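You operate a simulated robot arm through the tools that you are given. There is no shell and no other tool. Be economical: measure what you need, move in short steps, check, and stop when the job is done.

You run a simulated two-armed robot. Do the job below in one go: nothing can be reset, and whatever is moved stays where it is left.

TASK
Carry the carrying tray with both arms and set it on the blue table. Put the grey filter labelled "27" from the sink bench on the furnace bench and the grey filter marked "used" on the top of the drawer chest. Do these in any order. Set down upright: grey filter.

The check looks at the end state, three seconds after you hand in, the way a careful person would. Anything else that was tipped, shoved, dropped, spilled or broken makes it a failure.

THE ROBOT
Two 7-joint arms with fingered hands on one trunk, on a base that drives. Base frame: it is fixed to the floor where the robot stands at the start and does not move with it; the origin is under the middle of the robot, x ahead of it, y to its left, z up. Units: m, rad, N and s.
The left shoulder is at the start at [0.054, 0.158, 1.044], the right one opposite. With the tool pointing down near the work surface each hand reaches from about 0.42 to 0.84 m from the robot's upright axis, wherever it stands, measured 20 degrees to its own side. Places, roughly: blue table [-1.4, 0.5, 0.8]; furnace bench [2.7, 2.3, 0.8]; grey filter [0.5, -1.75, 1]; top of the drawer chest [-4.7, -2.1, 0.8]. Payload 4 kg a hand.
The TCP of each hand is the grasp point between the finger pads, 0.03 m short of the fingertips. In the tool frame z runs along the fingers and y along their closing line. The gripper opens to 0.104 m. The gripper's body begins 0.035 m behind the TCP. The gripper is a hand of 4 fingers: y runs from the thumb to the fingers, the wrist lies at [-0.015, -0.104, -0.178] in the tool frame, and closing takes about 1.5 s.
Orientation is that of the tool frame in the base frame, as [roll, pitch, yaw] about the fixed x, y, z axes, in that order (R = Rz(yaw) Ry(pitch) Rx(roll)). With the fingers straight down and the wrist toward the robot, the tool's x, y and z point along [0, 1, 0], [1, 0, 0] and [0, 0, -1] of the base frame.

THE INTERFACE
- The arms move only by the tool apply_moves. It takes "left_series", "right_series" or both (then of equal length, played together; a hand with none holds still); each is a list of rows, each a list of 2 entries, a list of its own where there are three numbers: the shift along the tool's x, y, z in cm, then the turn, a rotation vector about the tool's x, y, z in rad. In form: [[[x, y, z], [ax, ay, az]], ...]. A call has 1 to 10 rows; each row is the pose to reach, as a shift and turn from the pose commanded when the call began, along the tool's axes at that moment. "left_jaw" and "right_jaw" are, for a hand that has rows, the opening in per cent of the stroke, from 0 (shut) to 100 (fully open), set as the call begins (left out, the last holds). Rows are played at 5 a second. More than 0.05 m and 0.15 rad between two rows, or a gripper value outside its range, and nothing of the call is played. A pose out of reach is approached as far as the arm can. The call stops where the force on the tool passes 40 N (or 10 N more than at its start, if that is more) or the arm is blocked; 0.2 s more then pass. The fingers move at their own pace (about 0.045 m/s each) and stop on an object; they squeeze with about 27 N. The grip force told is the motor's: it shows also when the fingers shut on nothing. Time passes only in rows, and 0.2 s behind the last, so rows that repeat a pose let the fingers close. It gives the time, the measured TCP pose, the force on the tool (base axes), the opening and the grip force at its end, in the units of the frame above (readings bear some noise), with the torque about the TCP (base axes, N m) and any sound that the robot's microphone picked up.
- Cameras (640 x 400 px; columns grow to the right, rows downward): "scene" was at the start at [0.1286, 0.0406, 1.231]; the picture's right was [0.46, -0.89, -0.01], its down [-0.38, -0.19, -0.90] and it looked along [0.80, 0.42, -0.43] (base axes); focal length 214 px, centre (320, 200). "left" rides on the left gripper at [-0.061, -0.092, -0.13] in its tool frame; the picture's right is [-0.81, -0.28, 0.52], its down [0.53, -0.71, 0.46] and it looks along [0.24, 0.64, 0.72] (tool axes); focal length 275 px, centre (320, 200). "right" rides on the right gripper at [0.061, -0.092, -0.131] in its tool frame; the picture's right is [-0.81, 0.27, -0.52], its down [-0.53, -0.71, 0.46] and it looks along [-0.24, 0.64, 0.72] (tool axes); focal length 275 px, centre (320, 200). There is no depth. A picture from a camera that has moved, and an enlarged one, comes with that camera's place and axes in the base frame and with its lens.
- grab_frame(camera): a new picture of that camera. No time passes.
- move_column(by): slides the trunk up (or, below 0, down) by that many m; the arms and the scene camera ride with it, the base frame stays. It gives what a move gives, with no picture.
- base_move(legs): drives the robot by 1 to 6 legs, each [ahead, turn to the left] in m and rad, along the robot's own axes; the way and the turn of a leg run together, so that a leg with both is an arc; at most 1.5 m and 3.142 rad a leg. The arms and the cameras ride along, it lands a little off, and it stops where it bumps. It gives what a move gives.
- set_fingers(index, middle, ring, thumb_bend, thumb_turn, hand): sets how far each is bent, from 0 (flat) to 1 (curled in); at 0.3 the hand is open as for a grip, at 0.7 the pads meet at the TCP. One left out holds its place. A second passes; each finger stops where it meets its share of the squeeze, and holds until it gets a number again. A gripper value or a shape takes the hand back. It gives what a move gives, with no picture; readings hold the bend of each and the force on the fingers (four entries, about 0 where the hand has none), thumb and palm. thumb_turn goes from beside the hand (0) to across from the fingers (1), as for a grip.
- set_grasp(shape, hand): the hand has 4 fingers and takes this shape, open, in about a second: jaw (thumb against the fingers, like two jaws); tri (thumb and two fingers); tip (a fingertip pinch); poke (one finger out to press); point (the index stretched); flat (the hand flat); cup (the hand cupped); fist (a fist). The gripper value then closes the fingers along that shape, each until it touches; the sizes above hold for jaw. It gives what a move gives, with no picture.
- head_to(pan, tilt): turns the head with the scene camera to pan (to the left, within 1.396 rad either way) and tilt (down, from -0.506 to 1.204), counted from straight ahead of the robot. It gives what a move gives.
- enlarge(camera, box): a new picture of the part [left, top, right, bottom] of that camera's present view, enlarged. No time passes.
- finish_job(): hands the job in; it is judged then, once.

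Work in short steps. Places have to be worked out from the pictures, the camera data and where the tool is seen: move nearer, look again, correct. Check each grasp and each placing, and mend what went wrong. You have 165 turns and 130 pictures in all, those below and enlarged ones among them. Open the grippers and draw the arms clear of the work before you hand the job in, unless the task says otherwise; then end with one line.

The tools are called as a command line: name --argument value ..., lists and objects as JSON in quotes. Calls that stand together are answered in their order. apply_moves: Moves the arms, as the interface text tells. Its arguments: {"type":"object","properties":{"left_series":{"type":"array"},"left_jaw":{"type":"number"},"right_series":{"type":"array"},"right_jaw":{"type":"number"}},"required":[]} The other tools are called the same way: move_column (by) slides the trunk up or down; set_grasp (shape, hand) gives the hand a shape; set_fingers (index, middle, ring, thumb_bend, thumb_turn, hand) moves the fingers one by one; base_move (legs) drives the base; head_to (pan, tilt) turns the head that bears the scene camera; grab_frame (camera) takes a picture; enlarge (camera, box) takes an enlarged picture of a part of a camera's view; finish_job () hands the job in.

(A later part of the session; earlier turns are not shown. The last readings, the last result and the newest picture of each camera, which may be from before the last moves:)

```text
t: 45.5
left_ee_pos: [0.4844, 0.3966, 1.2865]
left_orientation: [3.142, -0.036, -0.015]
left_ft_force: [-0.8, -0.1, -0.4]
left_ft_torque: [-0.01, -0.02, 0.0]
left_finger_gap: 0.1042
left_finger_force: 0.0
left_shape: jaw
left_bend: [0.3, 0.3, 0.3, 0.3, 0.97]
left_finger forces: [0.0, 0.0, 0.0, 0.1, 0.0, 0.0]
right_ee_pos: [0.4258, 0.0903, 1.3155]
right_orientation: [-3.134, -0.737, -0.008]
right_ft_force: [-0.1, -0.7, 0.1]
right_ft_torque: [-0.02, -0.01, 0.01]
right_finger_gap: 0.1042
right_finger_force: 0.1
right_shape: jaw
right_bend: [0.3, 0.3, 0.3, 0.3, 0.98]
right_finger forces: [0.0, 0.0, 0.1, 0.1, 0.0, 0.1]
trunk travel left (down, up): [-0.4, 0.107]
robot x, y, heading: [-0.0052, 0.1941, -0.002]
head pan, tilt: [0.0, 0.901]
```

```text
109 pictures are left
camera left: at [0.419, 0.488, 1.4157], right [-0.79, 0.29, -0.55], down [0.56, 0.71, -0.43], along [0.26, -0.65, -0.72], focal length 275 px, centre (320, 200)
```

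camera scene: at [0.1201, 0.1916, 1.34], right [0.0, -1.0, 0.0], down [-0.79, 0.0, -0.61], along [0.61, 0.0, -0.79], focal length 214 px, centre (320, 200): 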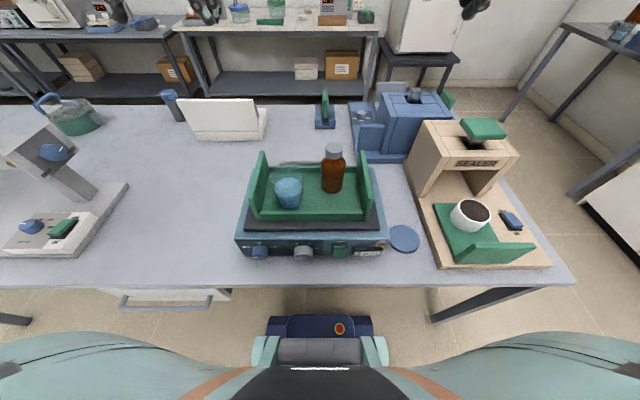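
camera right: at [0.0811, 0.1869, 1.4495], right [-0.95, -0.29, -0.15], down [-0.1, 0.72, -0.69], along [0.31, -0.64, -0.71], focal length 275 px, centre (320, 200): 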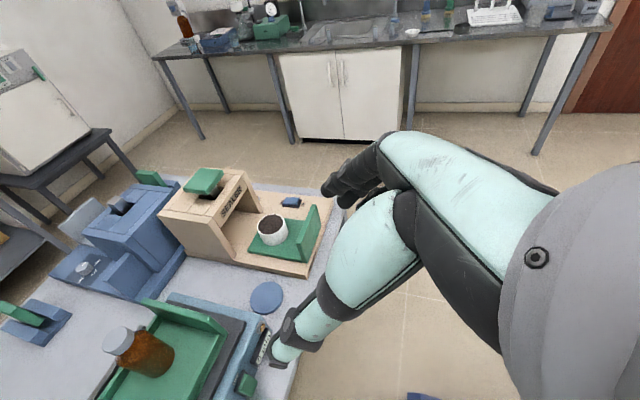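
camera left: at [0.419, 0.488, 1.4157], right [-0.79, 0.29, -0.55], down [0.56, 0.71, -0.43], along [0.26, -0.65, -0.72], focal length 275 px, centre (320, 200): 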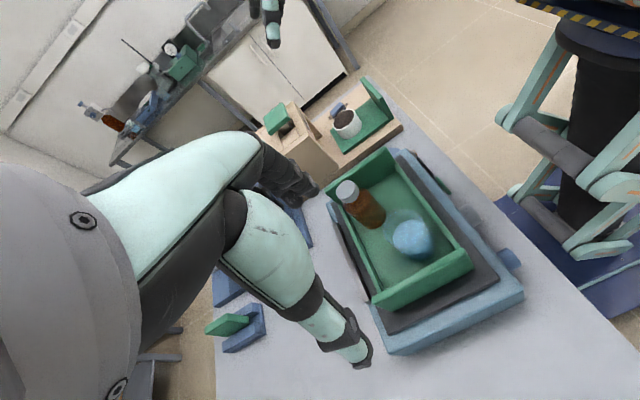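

Head tilt shifts the upper body slightly, so I'll keep it fixed now. I zoom in for precise wall positions.

enlarge --camera "scene" --box '[230, 130, 400, 236]'

enlarge --camera "left" --box '[310, 120, 540, 360]'

```text
3.76 times, centred on (315, 183) of scene
camera zoom: at [0.1201, 0.1916, 1.34], right [0.0, -1.0, 0.0], down [-0.79, 0.0, -0.61], along [0.61, 0.0, -0.79], focal length 807 px, centre (339, 264)
```

zoom: 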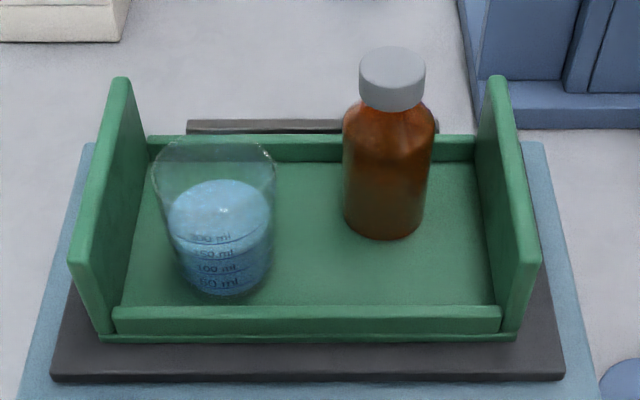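

```text
1.67 times, centred on (425, 240) of left
camera zoom: at [0.419, 0.488, 1.4157], right [-0.79, 0.29, -0.55], down [0.56, 0.71, -0.43], along [0.26, -0.65, -0.72], focal length 459 px, centre (145, 133)
```

zoom: 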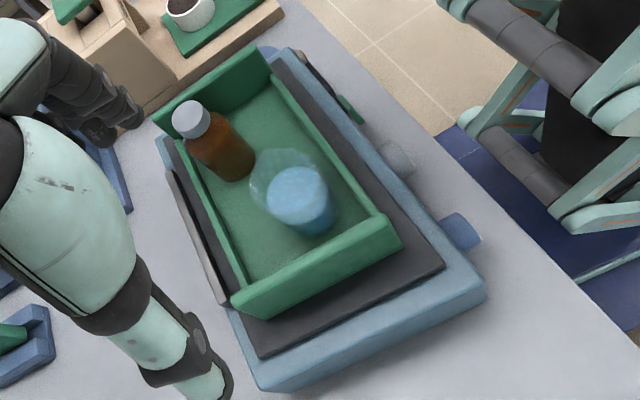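

Left wall's centre is at y≈0.336 and the right one's at y≈0.086, both x 0.397–0.552. I align the hands above them (left at x 0.505, right at x 0.44), and narrow the fingers so they clear the beaker and bottle.

apply_moves --left_series '[[[1, 3, 0], [0, 0, 0]], [[2.15, 6, 0], [0, 0, 0]], [[2.15, 6, 0], [0, 0, 0]], [[2.15, 6, 0], [0, 0, 0]]]' --left_jaw 36 --right_series '[[[0.5, 0.2, 0.5], [0, 0, 0]], [[1.05, 0.43, 0.95], [0, 0, 0]], [[1.05, 0.43, 0.95], [0, 0, 0]], [[1.05, 0.43, 0.95], [0, 0, 0]]]' --right_jaw 40

move_column --by -0.16

grab_frame --camera "scene"

grab_frame --camera "left"

grab_frame --camera "right"

```text
t: 46.5
left_ee_pos: [0.5062, 0.3346, 1.2878]
left_orientation: [3.141, -0.038, -0.016]
left_ft_force: [-0.8, -0.2, -0.2]
left_ft_torque: [0.02, 0.03, 0.01]
left_finger_gap: 0.0379
left_finger_force: 0.1
left_shape: jaw
left_bend: [0.74, 0.51, 0.48, 0.73, 1.0]
left_finger forces: [0.0, 0.0, 0.0, 0.0, 0.0, 0.0]
right_ee_pos: [0.4406, 0.0877, 1.3156]
right_orientation: [-3.135, -0.737, -0.006]
right_ft_force: [-0.2, -0.1, -0.7]
right_ft_torque: [0.0, 0.01, 0.02]
right_finger_gap: 0.0421
right_finger_force: 0.1
right_shape: jaw
right_bend: [0.74, 0.49, 0.46, 0.72, 1.0]
right_finger forces: [0.0, 0.1, 0.0, 0.0, 0.1, 0.1]
trunk travel left (down, up): [-0.4, 0.107]
robot x, y, heading: [-0.003, 0.1923, -0.007]
head pan, tilt: [0.0, 0.901]
```

```text
t: 48.3
left_ee_pos: [0.505, 0.3354, 1.1293]
left_orientation: [-3.141, -0.037, -0.016]
left_ft_force: [0.1, -0.3, -0.1]
left_ft_torque: [-0.03, 0.02, 0.01]
left_finger_gap: 0.0378
left_finger_force: 0.0
left_shape: jaw
left_bend: [0.74, 0.51, 0.48, 0.73, 1.0]
left_finger forces: [0.0, 0.0, 0.0, 0.0, 0.0, 0.1]
right_ee_pos: [0.4396, 0.0863, 1.1565]
right_orientation: [-3.134, -0.736, -0.008]
right_ft_force: [0.3, 0.0, -0.2]
right_ft_torque: [0.0, 0.0, 0.01]
right_finger_gap: 0.0421
right_finger_force: 0.0
right_shape: jaw
right_bend: [0.74, 0.49, 0.46, 0.72, 1.0]
right_finger forces: [0.0, 0.1, 0.1, 0.0, 0.0, 0.1]
trunk travel left (down, up): [-0.24, 0.267]
robot x, y, heading: [-0.0063, 0.1886, -0.004]
head pan, tilt: [0.0, 0.901]
```

```text
106 pictures are left
camera scene: at [0.1171, 0.1914, 1.1808], right [0.0, -1.0, 0.0], down [-0.79, 0.0, -0.61], along [0.61, 0.0, -0.79], focal length 214 px, centre (320, 200)
```

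scene: 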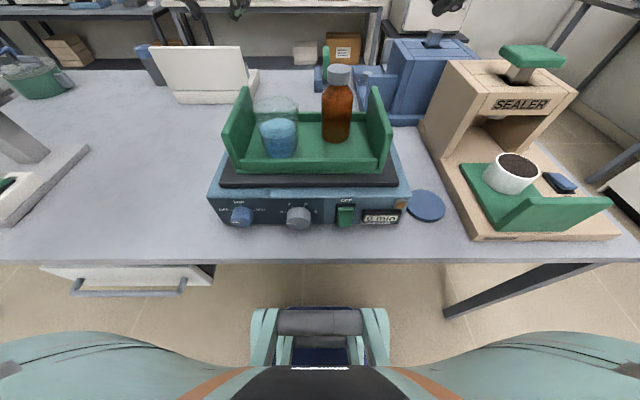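

```text
105 pictures are left
camera left: at [0.4393, 0.4276, 1.2578], right [-0.79, 0.29, -0.55], down [0.56, 0.7, -0.43], along [0.26, -0.65, -0.71], focal length 275 px, centre (320, 200)
```

left: 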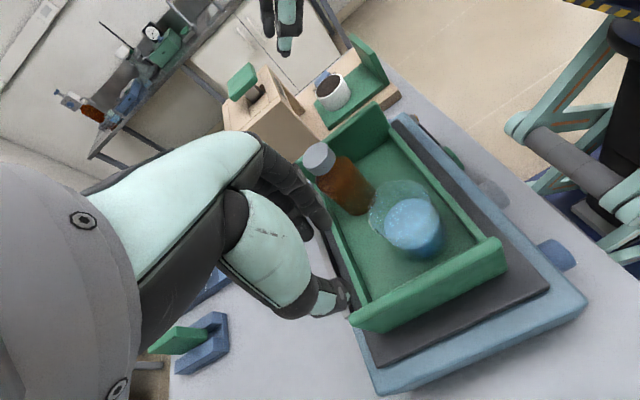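

```text
104 pictures are left
camera right: at [0.3975, 0.1778, 1.2949], right [-0.95, -0.27, -0.16], down [-0.09, 0.72, -0.69], along [0.3, -0.64, -0.7], focal length 275 px, centre (320, 200)
```

right: 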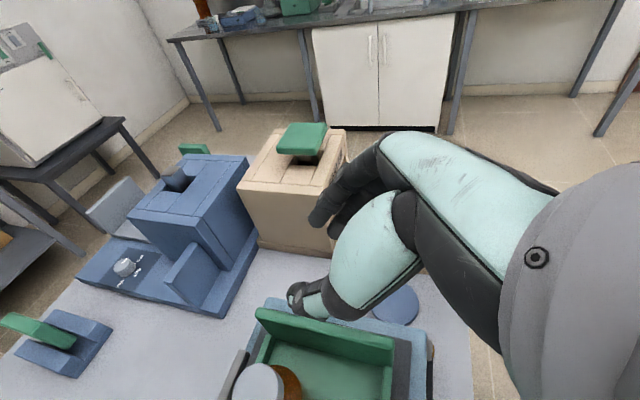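

Still aligned. I lower 8 cm more and check closely before entering.

move_column --by -0.08

enlarge --camera "scene" --box '[200, 0, 420, 190]'

enlarge --camera "left" --box '[240, 100, 540, 380]'

enlarge --camera "right" --box '[180, 140, 460, 400]'

```text
t: 49.5
left_ee_pos: [0.5038, 0.3344, 1.0478]
left_orientation: [3.141, -0.038, -0.015]
left_ft_force: [0.5, 0.9, 0.6]
left_ft_torque: [-0.02, -0.01, 0.0]
left_finger_gap: 0.0379
left_finger_force: 0.2
left_shape: jaw
left_bend: [0.74, 0.51, 0.48, 0.73, 1.0]
left_finger forces: [0.1, 0.0, 0.0, 0.0, 0.0, 0.0]
right_ee_pos: [0.4397, 0.0875, 1.0774]
right_orientation: [-3.135, -0.736, -0.009]
right_ft_force: [0.8, -0.3, 0.7]
right_ft_torque: [0.02, 0.02, -0.02]
right_finger_gap: 0.0419
right_finger_force: 0.1
right_shape: jaw
right_bend: [0.74, 0.49, 0.46, 0.72, 1.0]
right_finger forces: [0.0, 0.0, 0.0, 0.1, 0.1, 0.0]
trunk travel left (down, up): [-0.16, 0.347]
robot x, y, heading: [-0.0068, 0.1926, -0.001]
head pan, tilt: [0.0, 0.901]
```

```text
2.11 times, centred on (310, 95) of scene
camera zoom: at [0.1159, 0.1914, 1.1008], right [0.0, -1.0, 0.0], down [-0.79, 0.0, -0.61], along [0.61, 0.0, -0.79], focal length 452 px, centre (341, 421)
```

zoom: 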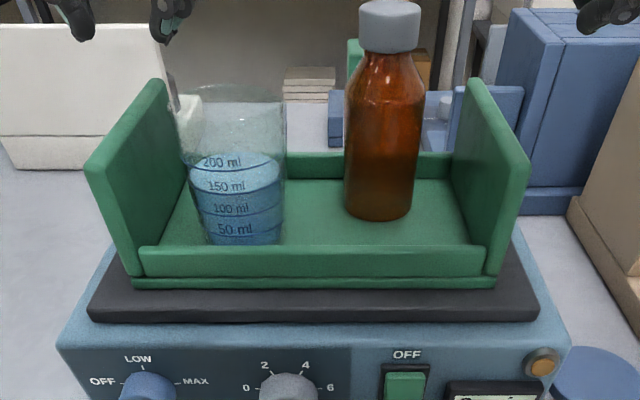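

```text
1.43 times, centred on (390, 240) of left
camera zoom: at [0.439, 0.4276, 1.1778], right [-0.79, 0.29, -0.55], down [0.56, 0.7, -0.43], along [0.26, -0.65, -0.71], focal length 393 px, centre (220, 143)
```

zoom: 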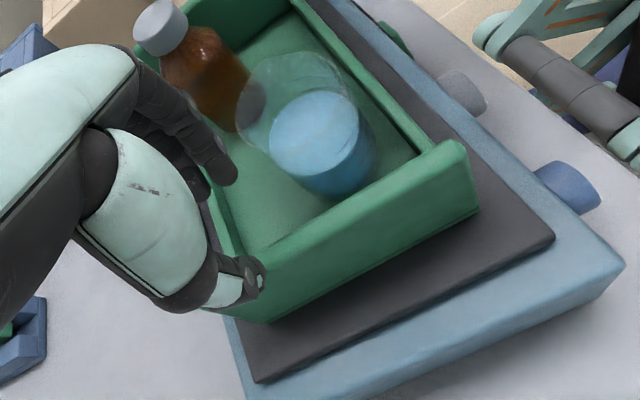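

```text
1.54 times, centred on (320, 270) of right
camera zoom: at [0.3972, 0.1778, 1.2149], right [-0.95, -0.27, -0.16], down [-0.09, 0.72, -0.69], along [0.3, -0.64, -0.7], focal length 424 px, centre (320, 92)
```

zoom: 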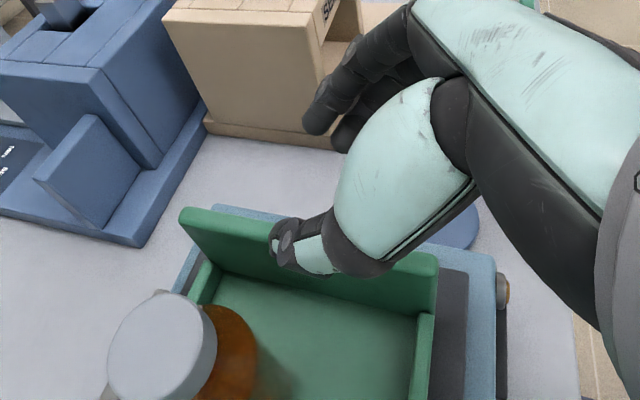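

Tips straddle both walls properly (left wall y≈0.335, right ≈0.089). I shift the left hand 1 cm away from the beaker with a slightly narrower opening, then descend 8 cm.

apply_moves --left_series '[[[0.5, 0, 0], [0, 0, 0]], [[1, 0, 0], [0, 0, 0]], [[1, 0, 0], [0, 0, 0]]]' --left_jaw 32

move_column --by -0.08

grab_frame --camera "left"

grab_frame --camera "right"

grab_frame --camera "scene"

```text
t: 50.2
left_ee_pos: [0.5135, 0.3358, 1.0492]
left_orientation: [3.141, -0.039, -0.015]
left_ft_force: [0.7, -0.1, -0.8]
left_ft_torque: [0.02, 0.01, 0.05]
left_finger_gap: 0.0337
left_finger_force: 0.0
left_shape: jaw
left_bend: [0.74, 0.52, 0.5, 0.73, 1.0]
left_finger forces: [0.0, 0.0, 0.0, 0.0, 0.0, 0.0]
right_ee_pos: [0.44, 0.0865, 1.0761]
right_orientation: [-3.136, -0.737, -0.007]
right_ft_force: [0.4, -0.5, 0.1]
right_ft_torque: [-0.01, -0.03, -0.03]
right_finger_gap: 0.0422
right_finger_force: 0.1
right_shape: jaw
right_bend: [0.74, 0.49, 0.46, 0.72, 1.0]
right_finger forces: [0.1, 0.0, 0.1, 0.1, 0.1, 0.1]
trunk travel left (down, up): [-0.16, 0.347]
robot x, y, heading: [-0.006, 0.1938, -0.008]
head pan, tilt: [0.0, 0.901]
```

```text
t: 51.4
left_ee_pos: [0.5134, 0.3352, 0.9672]
left_orientation: [3.14, -0.038, -0.016]
left_ft_force: [0.1, -0.2, 0.0]
left_ft_torque: [0.01, -0.03, 0.01]
left_finger_gap: 0.0336
left_finger_force: 0.0
left_shape: jaw
left_bend: [0.74, 0.52, 0.5, 0.73, 1.0]
left_finger forces: [0.1, 0.0, 0.0, 0.1, 0.0, 0.1]
right_ee_pos: [0.4395, 0.0869, 0.9957]
right_orientation: [-3.136, -0.736, -0.005]
right_ft_force: [-0.4, 0.6, 0.0]
right_ft_torque: [0.02, -0.03, -0.02]
right_finger_gap: 0.042
right_finger_force: 0.0
right_shape: jaw
right_bend: [0.74, 0.49, 0.46, 0.72, 1.0]
right_finger forces: [0.1, 0.0, 0.1, 0.0, 0.0, 0.0]
trunk travel left (down, up): [-0.08, 0.427]
robot x, y, heading: [-0.0061, 0.1944, -0.006]
head pan, tilt: [0.0, 0.901]
```

```text
100 pictures are left
camera left: at [0.4486, 0.4273, 1.0974], right [-0.79, 0.29, -0.55], down [0.56, 0.7, -0.43], along [0.26, -0.65, -0.71], focal length 275 px, centre (320, 200)
```

left: 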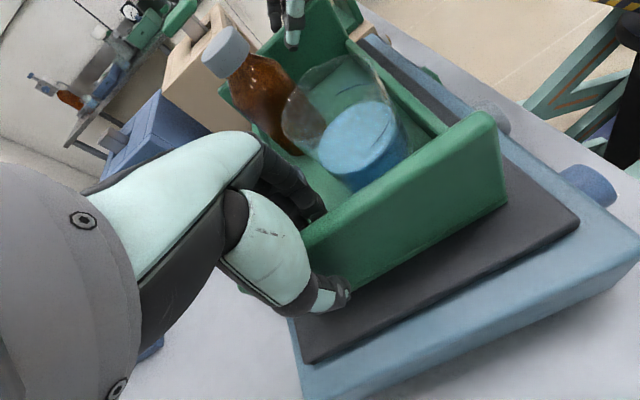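

```text
99 pictures are left
camera right: at [0.3971, 0.1778, 1.1338], right [-0.95, -0.27, -0.16], down [-0.09, 0.72, -0.69], along [0.3, -0.64, -0.7], focal length 275 px, centre (320, 200)
```

right: 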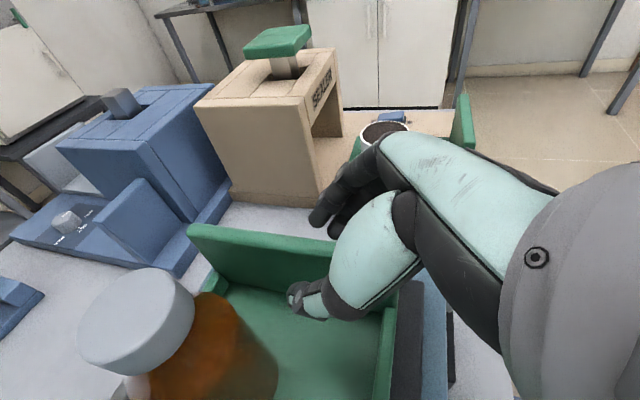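

```text
98 pictures are left
camera scene: at [0.1147, 0.1914, 1.0197], right [0.0, -1.0, 0.0], down [-0.79, 0.0, -0.61], along [0.61, 0.0, -0.79], focal length 214 px, centre (320, 200)
```

scene: 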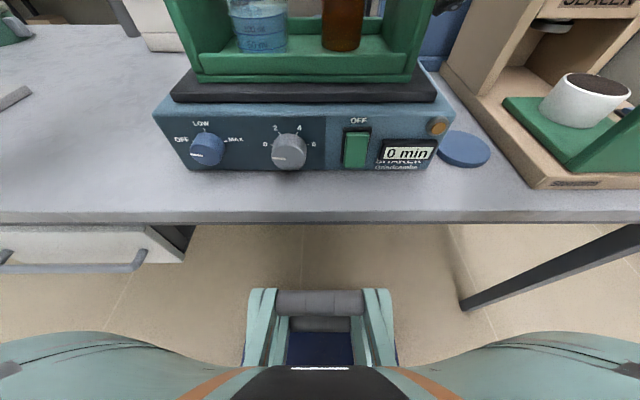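

Both hands straddle their walls and nothing has moved. I lower the right hand 3.3 cm and then close both.

apply_moves --right_series '[[[-0.7, 0, 0.8], [0, 0, 0]], [[-1.5, 0, 1.6], [0, 0, 0]], [[-2.2, 0, 2.44], [0, 0, 0]]]'

apply_moves --left_series '[[[0, 0, 0], [0, 0, 0]], [[0, 0, 0], [0, 0, 0]], [[0, 0, 0], [0, 0, 0]], [[0, 0, 0], [0, 0, 0]], [[0, 0, 0], [0, 0, 0]], [[0, 0, 0], [0, 0, 0]], [[0, 0, 0], [0, 0, 0]]]' --left_jaw 0 --right_series '[[[0, 0, 0], [0, 0, 0]], [[0, 0, 0], [0, 0, 0]], [[0, 0, 0], [0, 0, 0]], [[0, 0, 0], [0, 0, 0]], [[0, 0, 0], [0, 0, 0]], [[0, 0, 0], [0, 0, 0]], [[0, 0, 0], [0, 0, 0]]]' --right_jaw 0

grab_frame --camera "left"

grab_frame --camera "right"

```text
t: 52.2
left_ee_pos: [0.5136, 0.3352, 0.969]
left_orientation: [-3.141, -0.036, -0.015]
left_ft_force: [0.6, 0.5, 0.3]
left_ft_torque: [-0.01, -0.01, 0.02]
left_finger_gap: 0.0336
left_finger_force: 0.0
left_shape: jaw
left_bend: [0.74, 0.52, 0.5, 0.73, 1.0]
left_finger forces: [0.0, 0.0, 0.0, 0.1, 0.0, 0.0]
right_ee_pos: [0.4401, 0.0872, 0.9627]
right_orientation: [-3.136, -0.736, -0.008]
right_ft_force: [-0.3, -0.7, 0.4]
right_ft_torque: [0.0, -0.01, -0.03]
right_finger_gap: 0.0419
right_finger_force: 0.1
right_shape: jaw
right_bend: [0.74, 0.49, 0.46, 0.72, 1.0]
right_finger forces: [0.1, 0.0, 0.0, 0.0, 0.1, 0.0]
trunk travel left (down, up): [-0.08, 0.427]
robot x, y, heading: [-0.0003, 0.1908, -0.008]
head pan, tilt: [0.0, 0.901]
```

```text
t: 53.8
left_ee_pos: [0.5133, 0.3348, 0.9692]
left_orientation: [-3.141, -0.037, -0.016]
left_ft_force: [-1.7, 0.1, 0.5]
left_ft_torque: [0.01, 0.02, -0.07]
left_finger_gap: 0.0082
left_finger_force: 26.9
left_shape: jaw
left_bend: [0.7, 0.7, 0.7, 0.74, 1.0]
left_finger forces: [13.7, 7.0, 3.3, 0.0, 24.7, 0.0]
right_ee_pos: [0.4389, 0.0871, 0.9622]
right_orientation: [-3.133, -0.736, -0.01]
right_ft_force: [1.0, -1.2, -0.4]
right_ft_torque: [-0.1, 0.06, 0.06]
right_finger_gap: 0.0101
right_finger_force: 26.6
right_shape: jaw
right_bend: [0.73, 0.6, 0.59, 0.71, 1.0]
right_finger forces: [13.8, 7.2, 3.4, 0.1, 23.2, 0.0]
trunk travel left (down, up): [-0.08, 0.427]
robot x, y, heading: [-0.0038, 0.1949, -0.005]
head pan, tilt: [0.0, 0.901]
```

```text
97 pictures are left
camera left: at [0.4489, 0.4272, 1.0972], right [-0.79, 0.29, -0.55], down [0.56, 0.71, -0.43], along [0.26, -0.65, -0.72], focal length 275 px, centre (320, 200)
```

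left: 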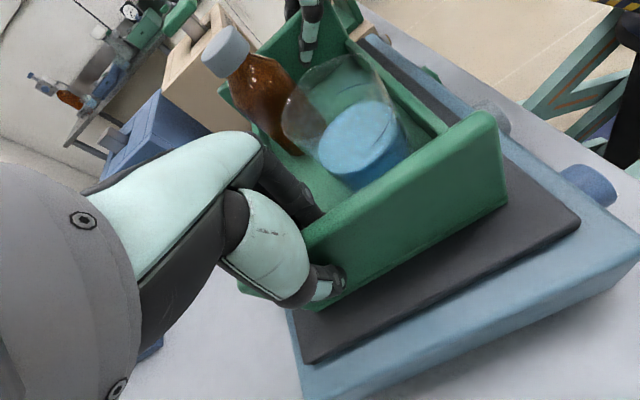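

```text
96 pictures are left
camera right: at [0.3975, 0.1776, 1.1006], right [-0.95, -0.27, -0.16], down [-0.09, 0.72, -0.69], along [0.3, -0.64, -0.7], focal length 275 px, centre (320, 200)
```

right: 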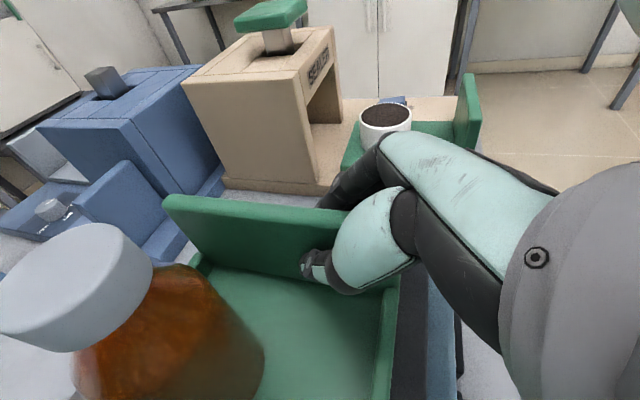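

Both hands grip (about 25 N each, gaps 8–10 mm). I lift 3 cm with the trunk and check.

move_column --by 0.03

grab_frame --camera "scene"

```text
t: 54.6
left_ee_pos: [0.5156, 0.335, 0.9971]
left_orientation: [3.141, -0.036, -0.016]
left_ft_force: [0.0, -0.5, -4.1]
left_ft_torque: [-0.01, 0.03, -0.13]
left_finger_gap: 0.0082
left_finger_force: 27.1
left_shape: jaw
left_bend: [0.7, 0.7, 0.7, 0.74, 1.0]
left_finger forces: [13.6, 7.1, 3.3, 0.0, 24.3, 0.1]
right_ee_pos: [0.4415, 0.0861, 0.9925]
right_orientation: [-3.131, -0.734, -0.009]
right_ft_force: [0.5, -0.4, -4.8]
right_ft_torque: [-0.07, 0.05, 0.03]
right_finger_gap: 0.0099
right_finger_force: 26.8
right_shape: jaw
right_bend: [0.73, 0.6, 0.59, 0.71, 1.0]
right_finger forces: [13.5, 7.0, 3.3, 0.0, 23.7, 0.0]
trunk travel left (down, up): [-0.11, 0.397]
robot x, y, heading: [-0.0073, 0.1904, -0.01]
head pan, tilt: [0.0, 0.901]
```

```text
95 pictures are left
camera scene: at [0.1166, 0.1915, 1.0499], right [0.0, -1.0, 0.0], down [-0.79, 0.0, -0.61], along [0.61, 0.0, -0.79], focal length 214 px, centre (320, 200)
```

scene: 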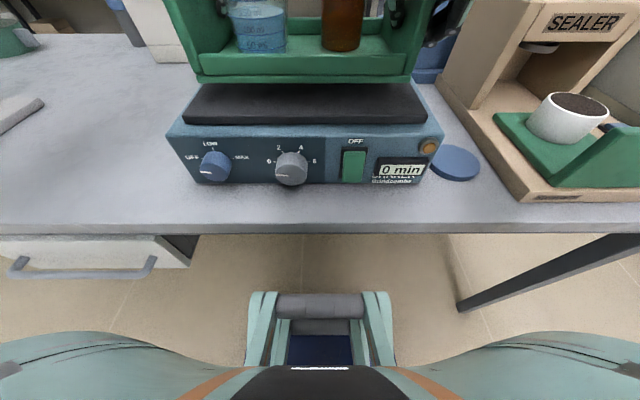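

The tray is level and off the shaker, about 0.9 kg in total. I raise it 14 cm more, back away from the bench and turn halfway left.

move_column --by 0.14

base_move --legs '[[-0.38, 0]]'

base_move --legs '[[0, 0.8], [0, 0.8]]'

grab_frame --camera "scene"

```text
t: 56.2
left_ee_pos: [0.515, 0.3347, 1.1385]
left_orientation: [-3.141, -0.036, -0.016]
left_ft_force: [-1.2, 0.2, -4.2]
left_ft_torque: [-0.06, 0.07, -0.09]
left_finger_gap: 0.0081
left_finger_force: 26.8
left_shape: jaw
left_bend: [0.7, 0.7, 0.7, 0.74, 1.0]
left_finger forces: [13.7, 7.3, 3.4, 0.0, 24.2, 0.1]
right_ee_pos: [0.4402, 0.0866, 1.1325]
right_orientation: [-3.134, -0.734, -0.006]
right_ft_force: [1.3, 0.6, -4.7]
right_ft_torque: [-0.04, 0.02, 0.04]
right_finger_gap: 0.0096
right_finger_force: 27.1
right_shape: jaw
right_bend: [0.73, 0.6, 0.59, 0.71, 1.0]
right_finger forces: [13.5, 6.8, 3.3, 0.0, 23.8, 0.1]
trunk travel left (down, up): [-0.25, 0.257]
robot x, y, heading: [-0.0087, 0.1936, -0.001]
head pan, tilt: [0.0, 0.901]
```

```text
t: 58.7
left_ee_pos: [0.1389, 0.337, 1.1385]
left_orientation: [-3.14, -0.037, -0.011]
left_ft_force: [-0.6, -0.5, -4.3]
left_ft_torque: [-0.03, 0.02, -0.03]
left_finger_gap: 0.008
left_finger_force: 27.5
left_shape: jaw
left_bend: [0.7, 0.7, 0.7, 0.74, 1.0]
left_finger forces: [13.6, 7.2, 3.4, 0.0, 24.4, 0.0]
right_ee_pos: [0.0645, 0.0895, 1.1338]
right_orientation: [-3.134, -0.738, -0.006]
right_ft_force: [0.1, 0.2, -4.3]
right_ft_torque: [-0.06, 0.04, 0.05]
right_finger_gap: 0.0098
right_finger_force: 27.2
right_shape: jaw
right_bend: [0.73, 0.6, 0.59, 0.71, 1.0]
right_finger forces: [13.8, 7.1, 3.2, 0.1, 23.8, 0.0]
trunk travel left (down, up): [-0.25, 0.257]
robot x, y, heading: [-0.3812, 0.1928, -0.0]
head pan, tilt: [0.0, 0.901]
```

```text
t: 64.0
left_ee_pos: [-0.5402, 0.6946, 1.1461]
left_orientation: [3.141, -0.05, 1.591]
left_ft_force: [0.0, -0.8, -3.9]
left_ft_torque: [-0.04, -0.07, -0.07]
left_finger_gap: 0.0081
left_finger_force: 26.9
left_shape: jaw
left_bend: [0.7, 0.7, 0.7, 0.74, 1.0]
left_finger forces: [14.1, 7.5, 3.3, 0.0, 24.7, 0.0]
right_ee_pos: [-0.2894, 0.6295, 1.1394]
right_orientation: [-3.137, -0.749, 1.599]
right_ft_force: [-0.7, -0.3, -4.9]
right_ft_torque: [-0.07, -0.03, 0.07]
right_finger_gap: 0.0098
right_finger_force: 27.0
right_shape: jaw
right_bend: [0.73, 0.61, 0.59, 0.71, 1.0]
right_finger forces: [14.3, 7.1, 3.3, 0.0, 25.1, 0.1]
trunk travel left (down, up): [-0.25, 0.257]
robot x, y, heading: [-0.3705, 0.1938, 1.598]
head pan, tilt: [0.0, 0.901]
```

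```text
94 pictures are left
camera scene: at [-0.3697, 0.3154, 1.1907], right [1.0, 0.03, 0.0], down [0.02, -0.79, -0.61], along [-0.02, 0.61, -0.79], focal length 214 px, centre (320, 200)
```

scene: 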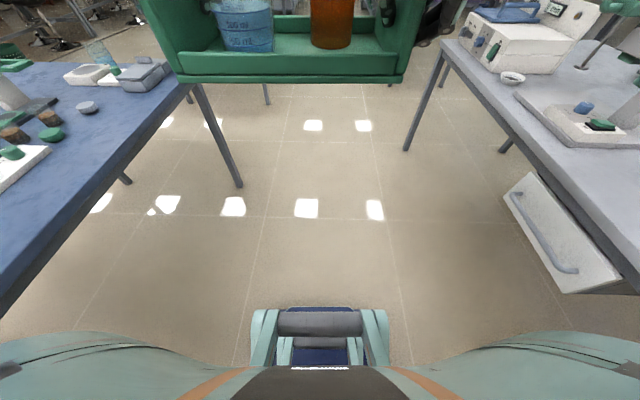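

The tray is level. I pan the head to look at the blue table's contents for a free spot.

head_to --pan 1.2 --tilt 0.75

grab_frame --camera "scene"

```text
t: 65.4
left_ee_pos: [-0.5386, 0.6811, 1.1524]
left_orientation: [-3.141, -0.063, 1.589]
left_ft_force: [0.3, 0.1, -3.3]
left_ft_torque: [-0.04, 0.01, -0.09]
left_finger_gap: 0.0081
left_finger_force: 26.6
left_shape: jaw
left_bend: [0.7, 0.7, 0.7, 0.74, 1.0]
left_finger forces: [14.6, 7.5, 3.5, 0.0, 25.9, 0.0]
right_ee_pos: [-0.288, 0.6151, 1.1437]
right_orientation: [-3.137, -0.761, 1.6]
right_ft_force: [0.8, -0.5, -3.5]
right_ft_torque: [-0.1, -0.06, 0.07]
right_finger_gap: 0.0095
right_finger_force: 26.7
right_shape: jaw
right_bend: [0.73, 0.61, 0.6, 0.71, 1.0]
right_finger forces: [14.0, 7.5, 3.9, 0.1, 25.2, 0.1]
trunk travel left (down, up): [-0.25, 0.257]
robot x, y, heading: [-0.3624, 0.1953, 1.601]
head pan, tilt: [1.201, 0.75]
```

```text
93 pictures are left
camera scene: at [-0.4452, 0.2677, 1.2032], right [0.33, 0.94, -0.01], down [0.64, -0.24, -0.73], along [-0.69, 0.24, -0.69], focal length 214 px, centre (320, 200)
```

scene: 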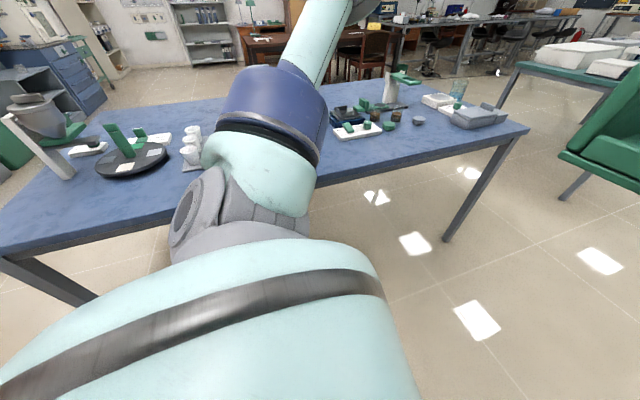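

The table spans x≈-1.72…-0.93, y≈-0.3…1.37. The area around y≈0.35 between the cups and the white plate looks free. I move ahead 0.165 m and turn to face the table.

base_move --legs '[[0.165, 0], [0, 0.77], [0, 0.77]]'

head_to --pan 0 --tilt 0.75

grab_frame --camera "scene"

```text
t: 71.6
left_ee_pos: [-0.8625, 0.1998, 1.1514]
left_orientation: [-3.139, -0.062, 3.128]
left_ft_force: [-0.2, -0.5, -4.1]
left_ft_torque: [0.0, -0.03, -0.08]
left_finger_gap: 0.0083
left_finger_force: 26.8
left_shape: jaw
left_bend: [0.7, 0.7, 0.7, 0.74, 1.0]
left_finger forces: [14.7, 7.5, 3.4, 0.0, 25.8, 0.0]
right_ee_pos: [-0.7887, 0.4497, 1.1435]
right_orientation: [-3.137, -0.761, 3.141]
right_ft_force: [0.0, 0.6, -5.7]
right_ft_torque: [0.07, -0.06, 0.03]
right_finger_gap: 0.0097
right_finger_force: 27.5
right_shape: jaw
right_bend: [0.73, 0.61, 0.6, 0.71, 1.0]
right_finger forces: [14.2, 7.4, 3.7, 0.1, 25.2, 0.0]
trunk travel left (down, up): [-0.25, 0.257]
robot x, y, heading: [-0.3693, 0.3747, -3.139]
head pan, tilt: [1.201, 0.75]
```

```text
t: 73.0
left_ee_pos: [-0.8472, 0.2002, 1.1579]
left_orientation: [-3.139, -0.075, 3.132]
left_ft_force: [-0.1, 1.6, -4.5]
left_ft_torque: [0.04, -0.1, -0.12]
left_finger_gap: 0.0078
left_finger_force: 27.1
left_shape: jaw
left_bend: [0.7, 0.7, 0.7, 0.74, 1.0]
left_finger forces: [15.0, 7.7, 3.9, 0.1, 25.7, 0.0]
right_ee_pos: [-0.7755, 0.4501, 1.1494]
right_orientation: [-3.139, -0.774, -3.14]
right_ft_force: [-1.4, -0.9, -4.5]
right_ft_torque: [0.01, -0.12, 0.06]
right_finger_gap: 0.0094
right_finger_force: 27.0
right_shape: jaw
right_bend: [0.73, 0.61, 0.6, 0.71, 1.0]
right_finger forces: [13.9, 7.4, 3.8, 0.1, 25.5, 0.1]
trunk travel left (down, up): [-0.25, 0.257]
robot x, y, heading: [-0.3696, 0.3755, -3.144]
head pan, tilt: [0.0, 0.75]
```

```text
92 pictures are left
camera scene: at [-0.5006, 0.3731, 1.2025], right [0.0, 1.0, 0.0], down [0.69, 0.0, -0.72], along [-0.72, 0.0, -0.69], focal length 214 px, centre (320, 200)
```

scene: 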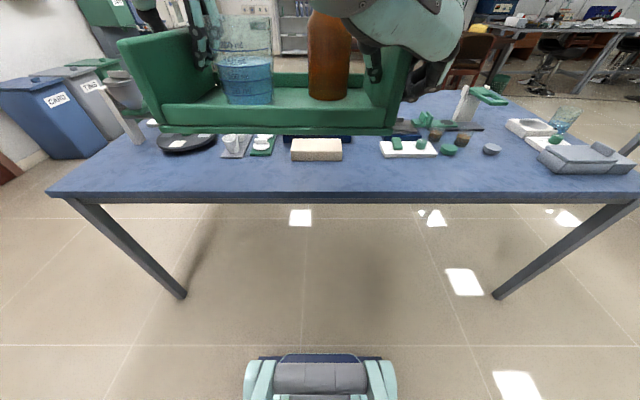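

A box and small items lie under/around the intended spot. I check the hand cameras to see the hidden part of the table.

grab_frame --camera "left"

grab_frame --camera "right"

enlarge --camera "scene" --box '[30, 60, 640, 210]'

```text
91 pictures are left
camera left: at [-0.7783, 0.1088, 1.2844], right [0.77, -0.28, -0.58], down [-0.57, -0.71, -0.41], along [-0.29, 0.65, -0.71], focal length 275 px, centre (320, 200)
```

left: 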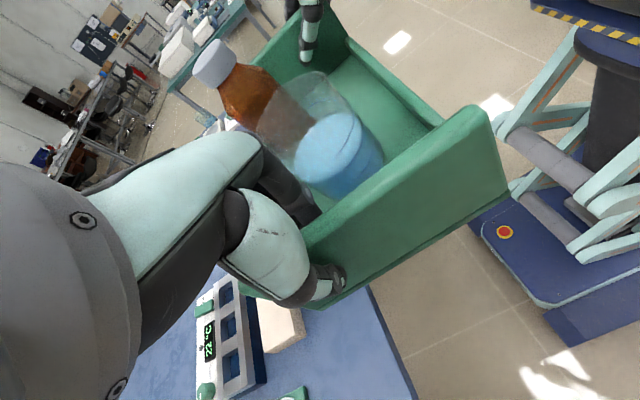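

```text
90 pictures are left
camera right: at [-0.7282, 0.3584, 1.2856], right [0.94, 0.28, -0.2], down [0.07, -0.71, -0.7], along [-0.33, 0.64, -0.69], focal length 275 px, centre (320, 200)
```

right: 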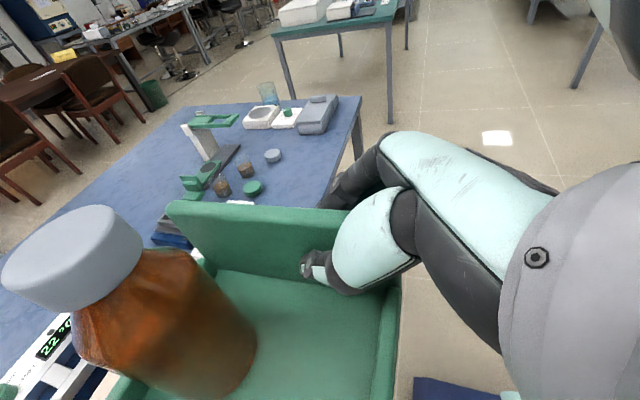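

```text
1.05 times, centred on (335, 135) of scene (not enlarged: the box is as wide or as high as the picture)
camera zoom: at [-0.5006, 0.3731, 1.2025], right [0.0, 1.0, 0.0], down [0.69, 0.0, -0.72], along [-0.72, 0.0, -0.69], focal length 225 px, centre (304, 268)
```

zoom: 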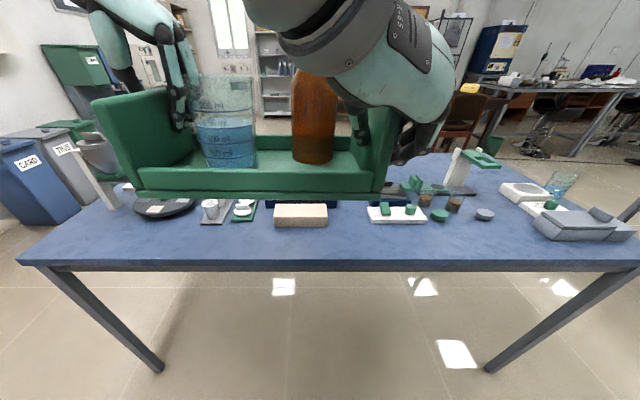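

The table's front strip (x −0.95…−1.13) at y≈0.5–1.0 is free, with only a low plate behind it at x<−1.14. I'll aim for tray centre (-1.04, 0.72): turn right, drive diagonally, and turn back.

base_move --legs '[[0, -0.52], [0, -0.522], [0.457, 0], [0, 0.52], [0, 0.522]]'

grab_frame --camera "scene"

grab_frame --camera "left"

```text
t: 82.7
left_ee_pos: [-1.0747, 0.5955, 1.1572]
left_orientation: [-3.14, -0.075, 3.12]
left_ft_force: [-0.3, 0.9, -4.1]
left_ft_torque: [-0.03, -0.09, -0.12]
left_finger_gap: 0.0079
left_finger_force: 27.1
left_shape: jaw
left_bend: [0.7, 0.7, 0.7, 0.74, 1.0]
left_finger forces: [14.8, 7.7, 3.9, 0.0, 25.8, 0.0]
right_ee_pos: [-0.9998, 0.8436, 1.149]
right_orientation: [-3.14, -0.773, 3.134]
right_ft_force: [0.2, -0.8, -4.8]
right_ft_torque: [-0.02, -0.03, 0.1]
right_finger_gap: 0.0095
right_finger_force: 27.3
right_shape: jaw
right_bend: [0.73, 0.61, 0.6, 0.71, 1.0]
right_finger forces: [14.2, 7.3, 3.3, 0.0, 25.0, 0.0]
trunk travel left (down, up): [-0.25, 0.257]
robot x, y, heading: [-0.5967, 0.7814, 3.133]
head pan, tilt: [0.0, 0.75]
```

```text
88 pictures are left
camera scene: at [-0.7258, 0.7769, 1.2025], right [0.01, 1.0, 0.0], down [0.69, -0.01, -0.72], along [-0.72, 0.01, -0.69], focal length 214 px, centre (320, 200)
```

scene: 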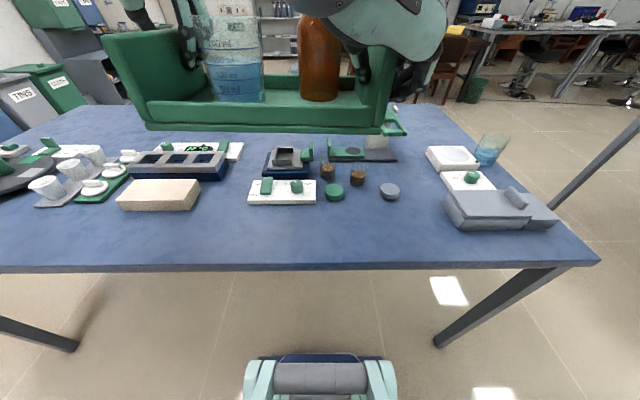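

```text
87 pictures are left
camera left: at [-1.0067, 0.503, 1.2843], right [0.76, -0.29, -0.58], down [-0.58, -0.7, -0.41], along [-0.28, 0.65, -0.71], focal length 275 px, centre (320, 200)
```

left: 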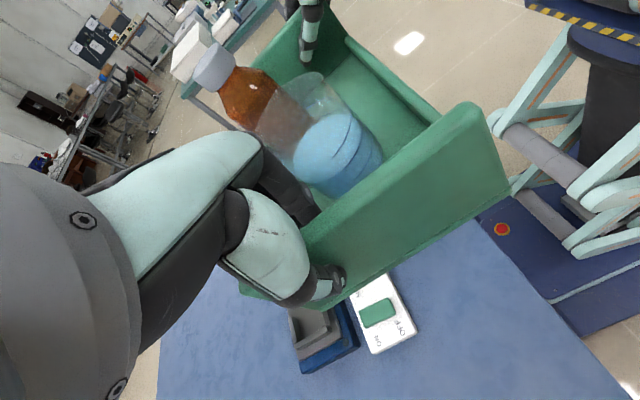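

Closer view: a better gap is between the plate (ends y≈0.77) and the grey container (starts y≈1.10), in front of the pucks (x≈−1.15). I aim for centre (-1.05, 0.90), so I shift 0.18 m sideways by turn–drive–turn.

base_move --legs '[[0, -0.745], [0, -0.745], [0.18, 0], [0, 0.745], [0, 0.745]]'

grab_frame --camera "scene"

grab_frame --camera "left"

```text
t: 93.4
left_ee_pos: [-1.0736, 0.7749, 1.1622]
left_orientation: [-3.14, -0.087, 3.119]
left_ft_force: [-0.4, 1.0, -4.2]
left_ft_torque: [-0.03, -0.11, -0.12]
left_finger_gap: 0.0078
left_finger_force: 26.9
left_shape: jaw
left_bend: [0.7, 0.7, 0.7, 0.74, 1.0]
left_finger forces: [14.8, 7.5, 4.1, 0.0, 25.5, 0.1]
right_ee_pos: [-0.9992, 1.023, 1.154]
right_orientation: [3.141, -0.784, 3.133]
right_ft_force: [-0.5, -1.0, -5.1]
right_ft_torque: [0.02, -0.1, 0.06]
right_finger_gap: 0.0096
right_finger_force: 27.2
right_shape: jaw
right_bend: [0.73, 0.61, 0.6, 0.71, 1.0]
right_finger forces: [14.3, 7.1, 3.2, 0.0, 25.2, 0.1]
trunk travel left (down, up): [-0.25, 0.257]
robot x, y, heading: [-0.6094, 0.9619, 3.129]
head pan, tilt: [0.0, 0.75]
```

```text
86 pictures are left
camera scene: at [-0.7381, 0.9624, 1.2025], right [0.01, 1.0, 0.0], down [0.69, -0.01, -0.72], along [-0.72, 0.01, -0.69], focal length 214 px, centre (320, 200)
```

scene: 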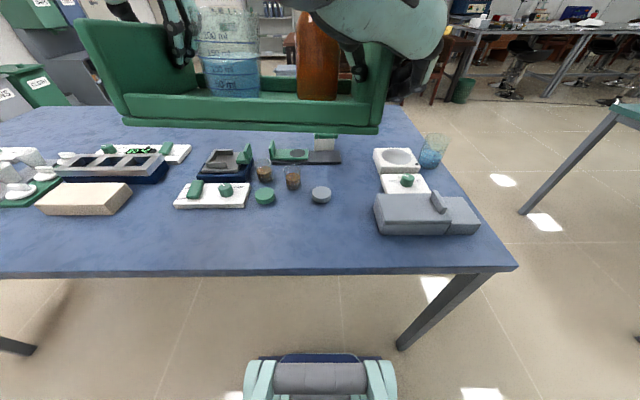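

```text
85 pictures are left
camera left: at [-1.004, 0.6813, 1.2891], right [0.76, -0.29, -0.59], down [-0.59, -0.7, -0.41], along [-0.29, 0.65, -0.7], focal length 275 px, centre (320, 200)
```

left: 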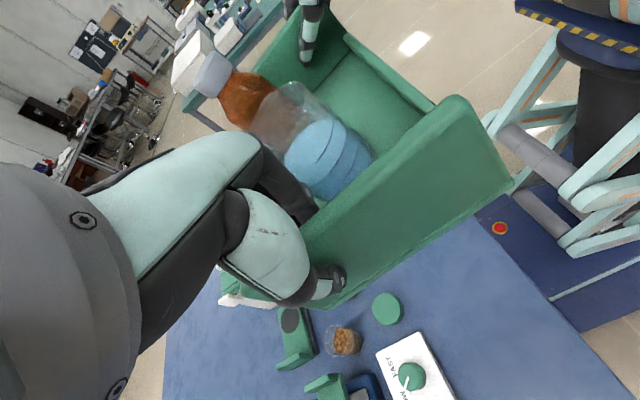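

The spot beneath is clear. I level the tray (it has pitched back about 3°) and nudge it 5 mm ahead and 12 mm right, both hands moving rigidly together.

apply_moves --left_series '[[[0.12, 0.3, 0.06], [0, -0.0125, 0]], [[0.24, 0.6, 0.12], [0, -0.025, 0]], [[0.36, 0.9, 0.18], [0, -0.0375, 0]], [[0.48, 1.2, 0.24], [0, -0.05, 0]]]' --right_series '[[[0.12, 0.3, 0.06], [0, -0.0125, 0]], [[0.24, 0.6, 0.12], [0, -0.025, 0]], [[0.36, 0.9, 0.18], [0, -0.0375, 0]], [[0.48, 1.2, 0.24], [0, -0.05, 0]]]'

move_column --by -0.17

grab_frame --camera "scene"

grab_frame --camera "left"

```text
t: 94.4
left_ee_pos: [-1.0655, 0.7887, 1.1668]
left_orientation: [-3.139, -0.047, 3.12]
left_ft_force: [0.8, 1.9, -3.7]
left_ft_torque: [0.03, -0.09, -0.15]
left_finger_gap: 0.0076
left_finger_force: 26.8
left_shape: jaw
left_bend: [0.7, 0.7, 0.7, 0.74, 1.0]
left_finger forces: [15.3, 7.2, 4.1, 0.1, 25.3, 0.0]
right_ee_pos: [-0.9901, 1.0364, 1.1593]
right_orientation: [-3.139, -0.749, 3.132]
right_ft_force: [0.0, -0.6, -4.9]
right_ft_torque: [-0.02, -0.13, 0.1]
right_finger_gap: 0.0095
right_finger_force: 26.9
right_shape: jaw
right_bend: [0.73, 0.61, 0.6, 0.71, 1.0]
right_finger forces: [13.8, 7.1, 3.6, 0.0, 25.4, 0.0]
trunk travel left (down, up): [-0.25, 0.257]
robot x, y, heading: [-0.6085, 0.9631, 3.127]
head pan, tilt: [0.0, 0.75]
```

```text
t: 96.3
left_ee_pos: [-1.0644, 0.7867, 0.9959]
left_orientation: [-3.14, -0.048, 3.119]
left_ft_force: [0.3, 1.2, -4.3]
left_ft_torque: [0.01, -0.07, -0.16]
left_finger_gap: 0.0077
left_finger_force: 27.5
left_shape: jaw
left_bend: [0.7, 0.7, 0.7, 0.74, 1.0]
left_finger forces: [15.1, 7.3, 4.2, 0.0, 25.4, 0.0]
right_ee_pos: [-0.9894, 1.035, 0.9884]
right_orientation: [3.141, -0.749, 3.134]
right_ft_force: [-0.2, -0.9, -5.2]
right_ft_torque: [0.01, -0.09, 0.08]
right_finger_gap: 0.0094
right_finger_force: 26.8
right_shape: jaw
right_bend: [0.73, 0.61, 0.6, 0.71, 1.0]
right_finger forces: [13.8, 7.2, 3.7, 0.0, 25.3, 0.0]
trunk travel left (down, up): [-0.08, 0.427]
robot x, y, heading: [-0.6061, 0.9616, 3.133]
head pan, tilt: [0.0, 0.75]
```

```text
84 pictures are left
camera scene: at [-0.7356, 0.9625, 1.0314], right [0.01, 1.0, 0.0], down [0.69, -0.01, -0.72], along [-0.72, 0.01, -0.69], focal length 214 px, centre (320, 200)
```

scene: 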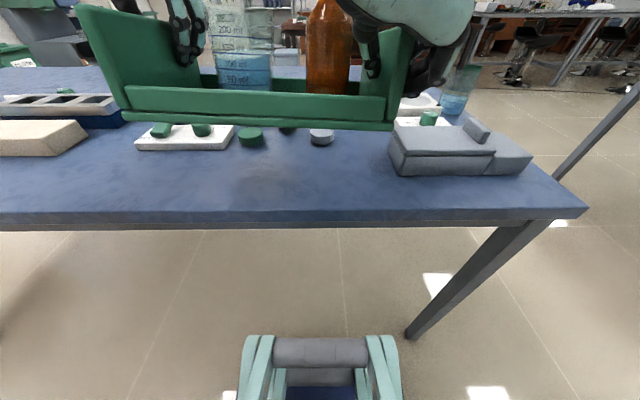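

```text
83 pictures are left
camera left: at [-0.999, 0.6935, 1.1244], right [0.78, -0.29, -0.56], down [-0.57, -0.7, -0.43], along [-0.27, 0.65, -0.71], focal length 275 px, centre (320, 200)
```

left: 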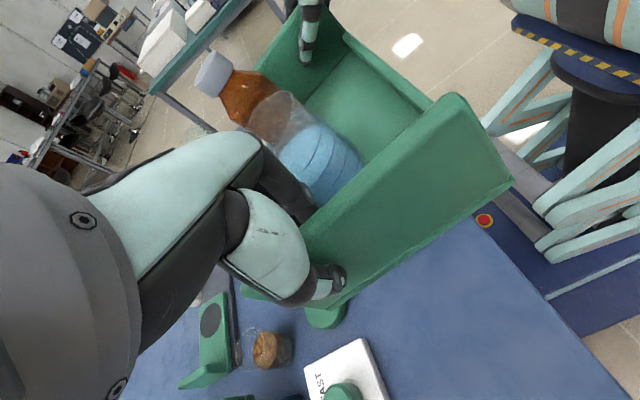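

The lean drifted the tray back a little: its front edge would be at x≈-0.946, right at the table edge. I drive ahead 2.2 cm, then lower 7 cm.

base_move --legs '[[0.022, 0]]'

move_column --by -0.07

grab_frame --camera "scene"

grab_frame --camera "left"

grab_frame --camera "right"

```text
t: 97.1
left_ee_pos: [-1.0886, 0.7868, 0.9943]
left_orientation: [-3.14, -0.044, 3.119]
left_ft_force: [-0.2, 1.5, -2.8]
left_ft_torque: [0.01, -0.13, -0.15]
left_finger_gap: 0.0077
left_finger_force: 26.9
left_shape: jaw
left_bend: [0.7, 0.7, 0.7, 0.74, 1.0]
left_finger forces: [15.3, 7.3, 4.2, 0.1, 25.4, 0.0]
right_ee_pos: [-1.0133, 1.0352, 0.9876]
right_orientation: [3.14, -0.745, 3.134]
right_ft_force: [-1.5, -1.8, -4.7]
right_ft_torque: [-0.05, -0.13, 0.07]
right_finger_gap: 0.0095
right_finger_force: 26.7
right_shape: jaw
right_bend: [0.73, 0.61, 0.6, 0.71, 1.0]
right_finger forces: [13.7, 7.1, 3.4, 0.0, 25.3, 0.0]
trunk travel left (down, up): [-0.08, 0.427]
robot x, y, heading: [-0.6295, 0.9595, 3.134]
head pan, tilt: [0.0, 0.75]
```

```text
t: 98.2
left_ee_pos: [-1.0744, 0.786, 0.9327]
left_orientation: [-3.137, -0.061, 3.119]
left_ft_force: [0.5, 0.9, -3.6]
left_ft_torque: [-0.01, -0.14, -0.1]
left_finger_gap: 0.0076
left_finger_force: 26.8
left_shape: jaw
left_bend: [0.7, 0.7, 0.7, 0.74, 1.0]
left_finger forces: [15.4, 7.4, 4.0, 0.0, 25.5, 0.0]
right_ee_pos: [-0.9992, 1.0344, 0.9248]
right_orientation: [3.141, -0.761, 3.133]
right_ft_force: [-0.9, -0.9, -5.4]
right_ft_torque: [-0.03, -0.1, 0.09]
right_finger_gap: 0.0093
right_finger_force: 26.9
right_shape: jaw
right_bend: [0.73, 0.61, 0.6, 0.71, 1.0]
right_finger forces: [14.1, 7.0, 3.3, 0.0, 25.5, 0.1]
trunk travel left (down, up): [-0.01, 0.497]
robot x, y, heading: [-0.6301, 0.9608, 3.129]
head pan, tilt: [0.0, 0.75]
```

```text
82 pictures are left
camera scene: at [-0.7566, 0.9628, 0.9626], right [0.01, 1.0, 0.0], down [0.69, -0.01, -0.72], along [-0.72, 0.01, -0.69], focal length 214 px, centre (320, 200)
```

scene: 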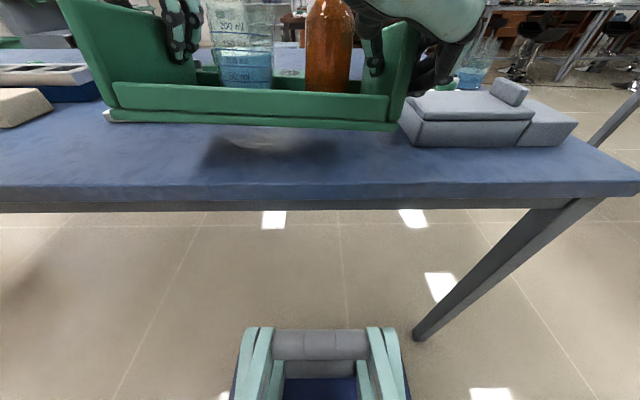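

```text
81 pictures are left
camera left: at [-1.0076, 0.6936, 1.0601], right [0.77, -0.29, -0.57], down [-0.58, -0.7, -0.42], along [-0.27, 0.65, -0.71], focal length 275 px, centre (320, 200)
```

left: 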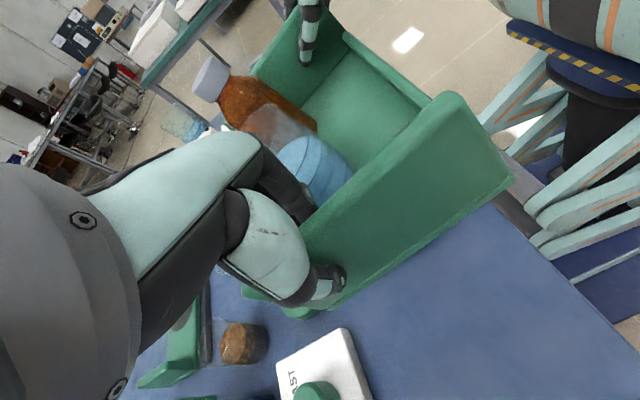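

```text
80 pictures are left
camera right: at [-0.9549, 0.9427, 1.0616], right [0.95, 0.27, -0.18], down [0.07, -0.71, -0.7], along [-0.32, 0.65, -0.69], focal length 275 px, centre (320, 200)
```

right: 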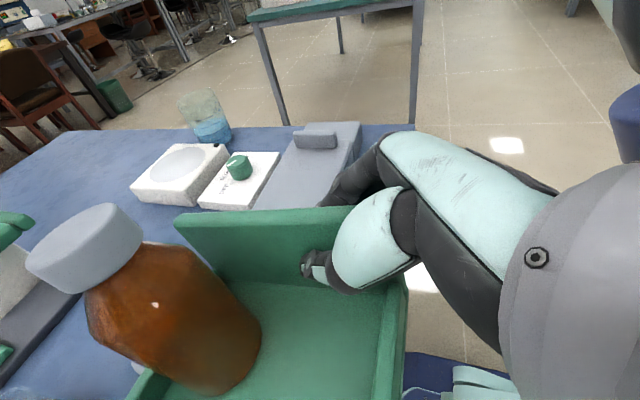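

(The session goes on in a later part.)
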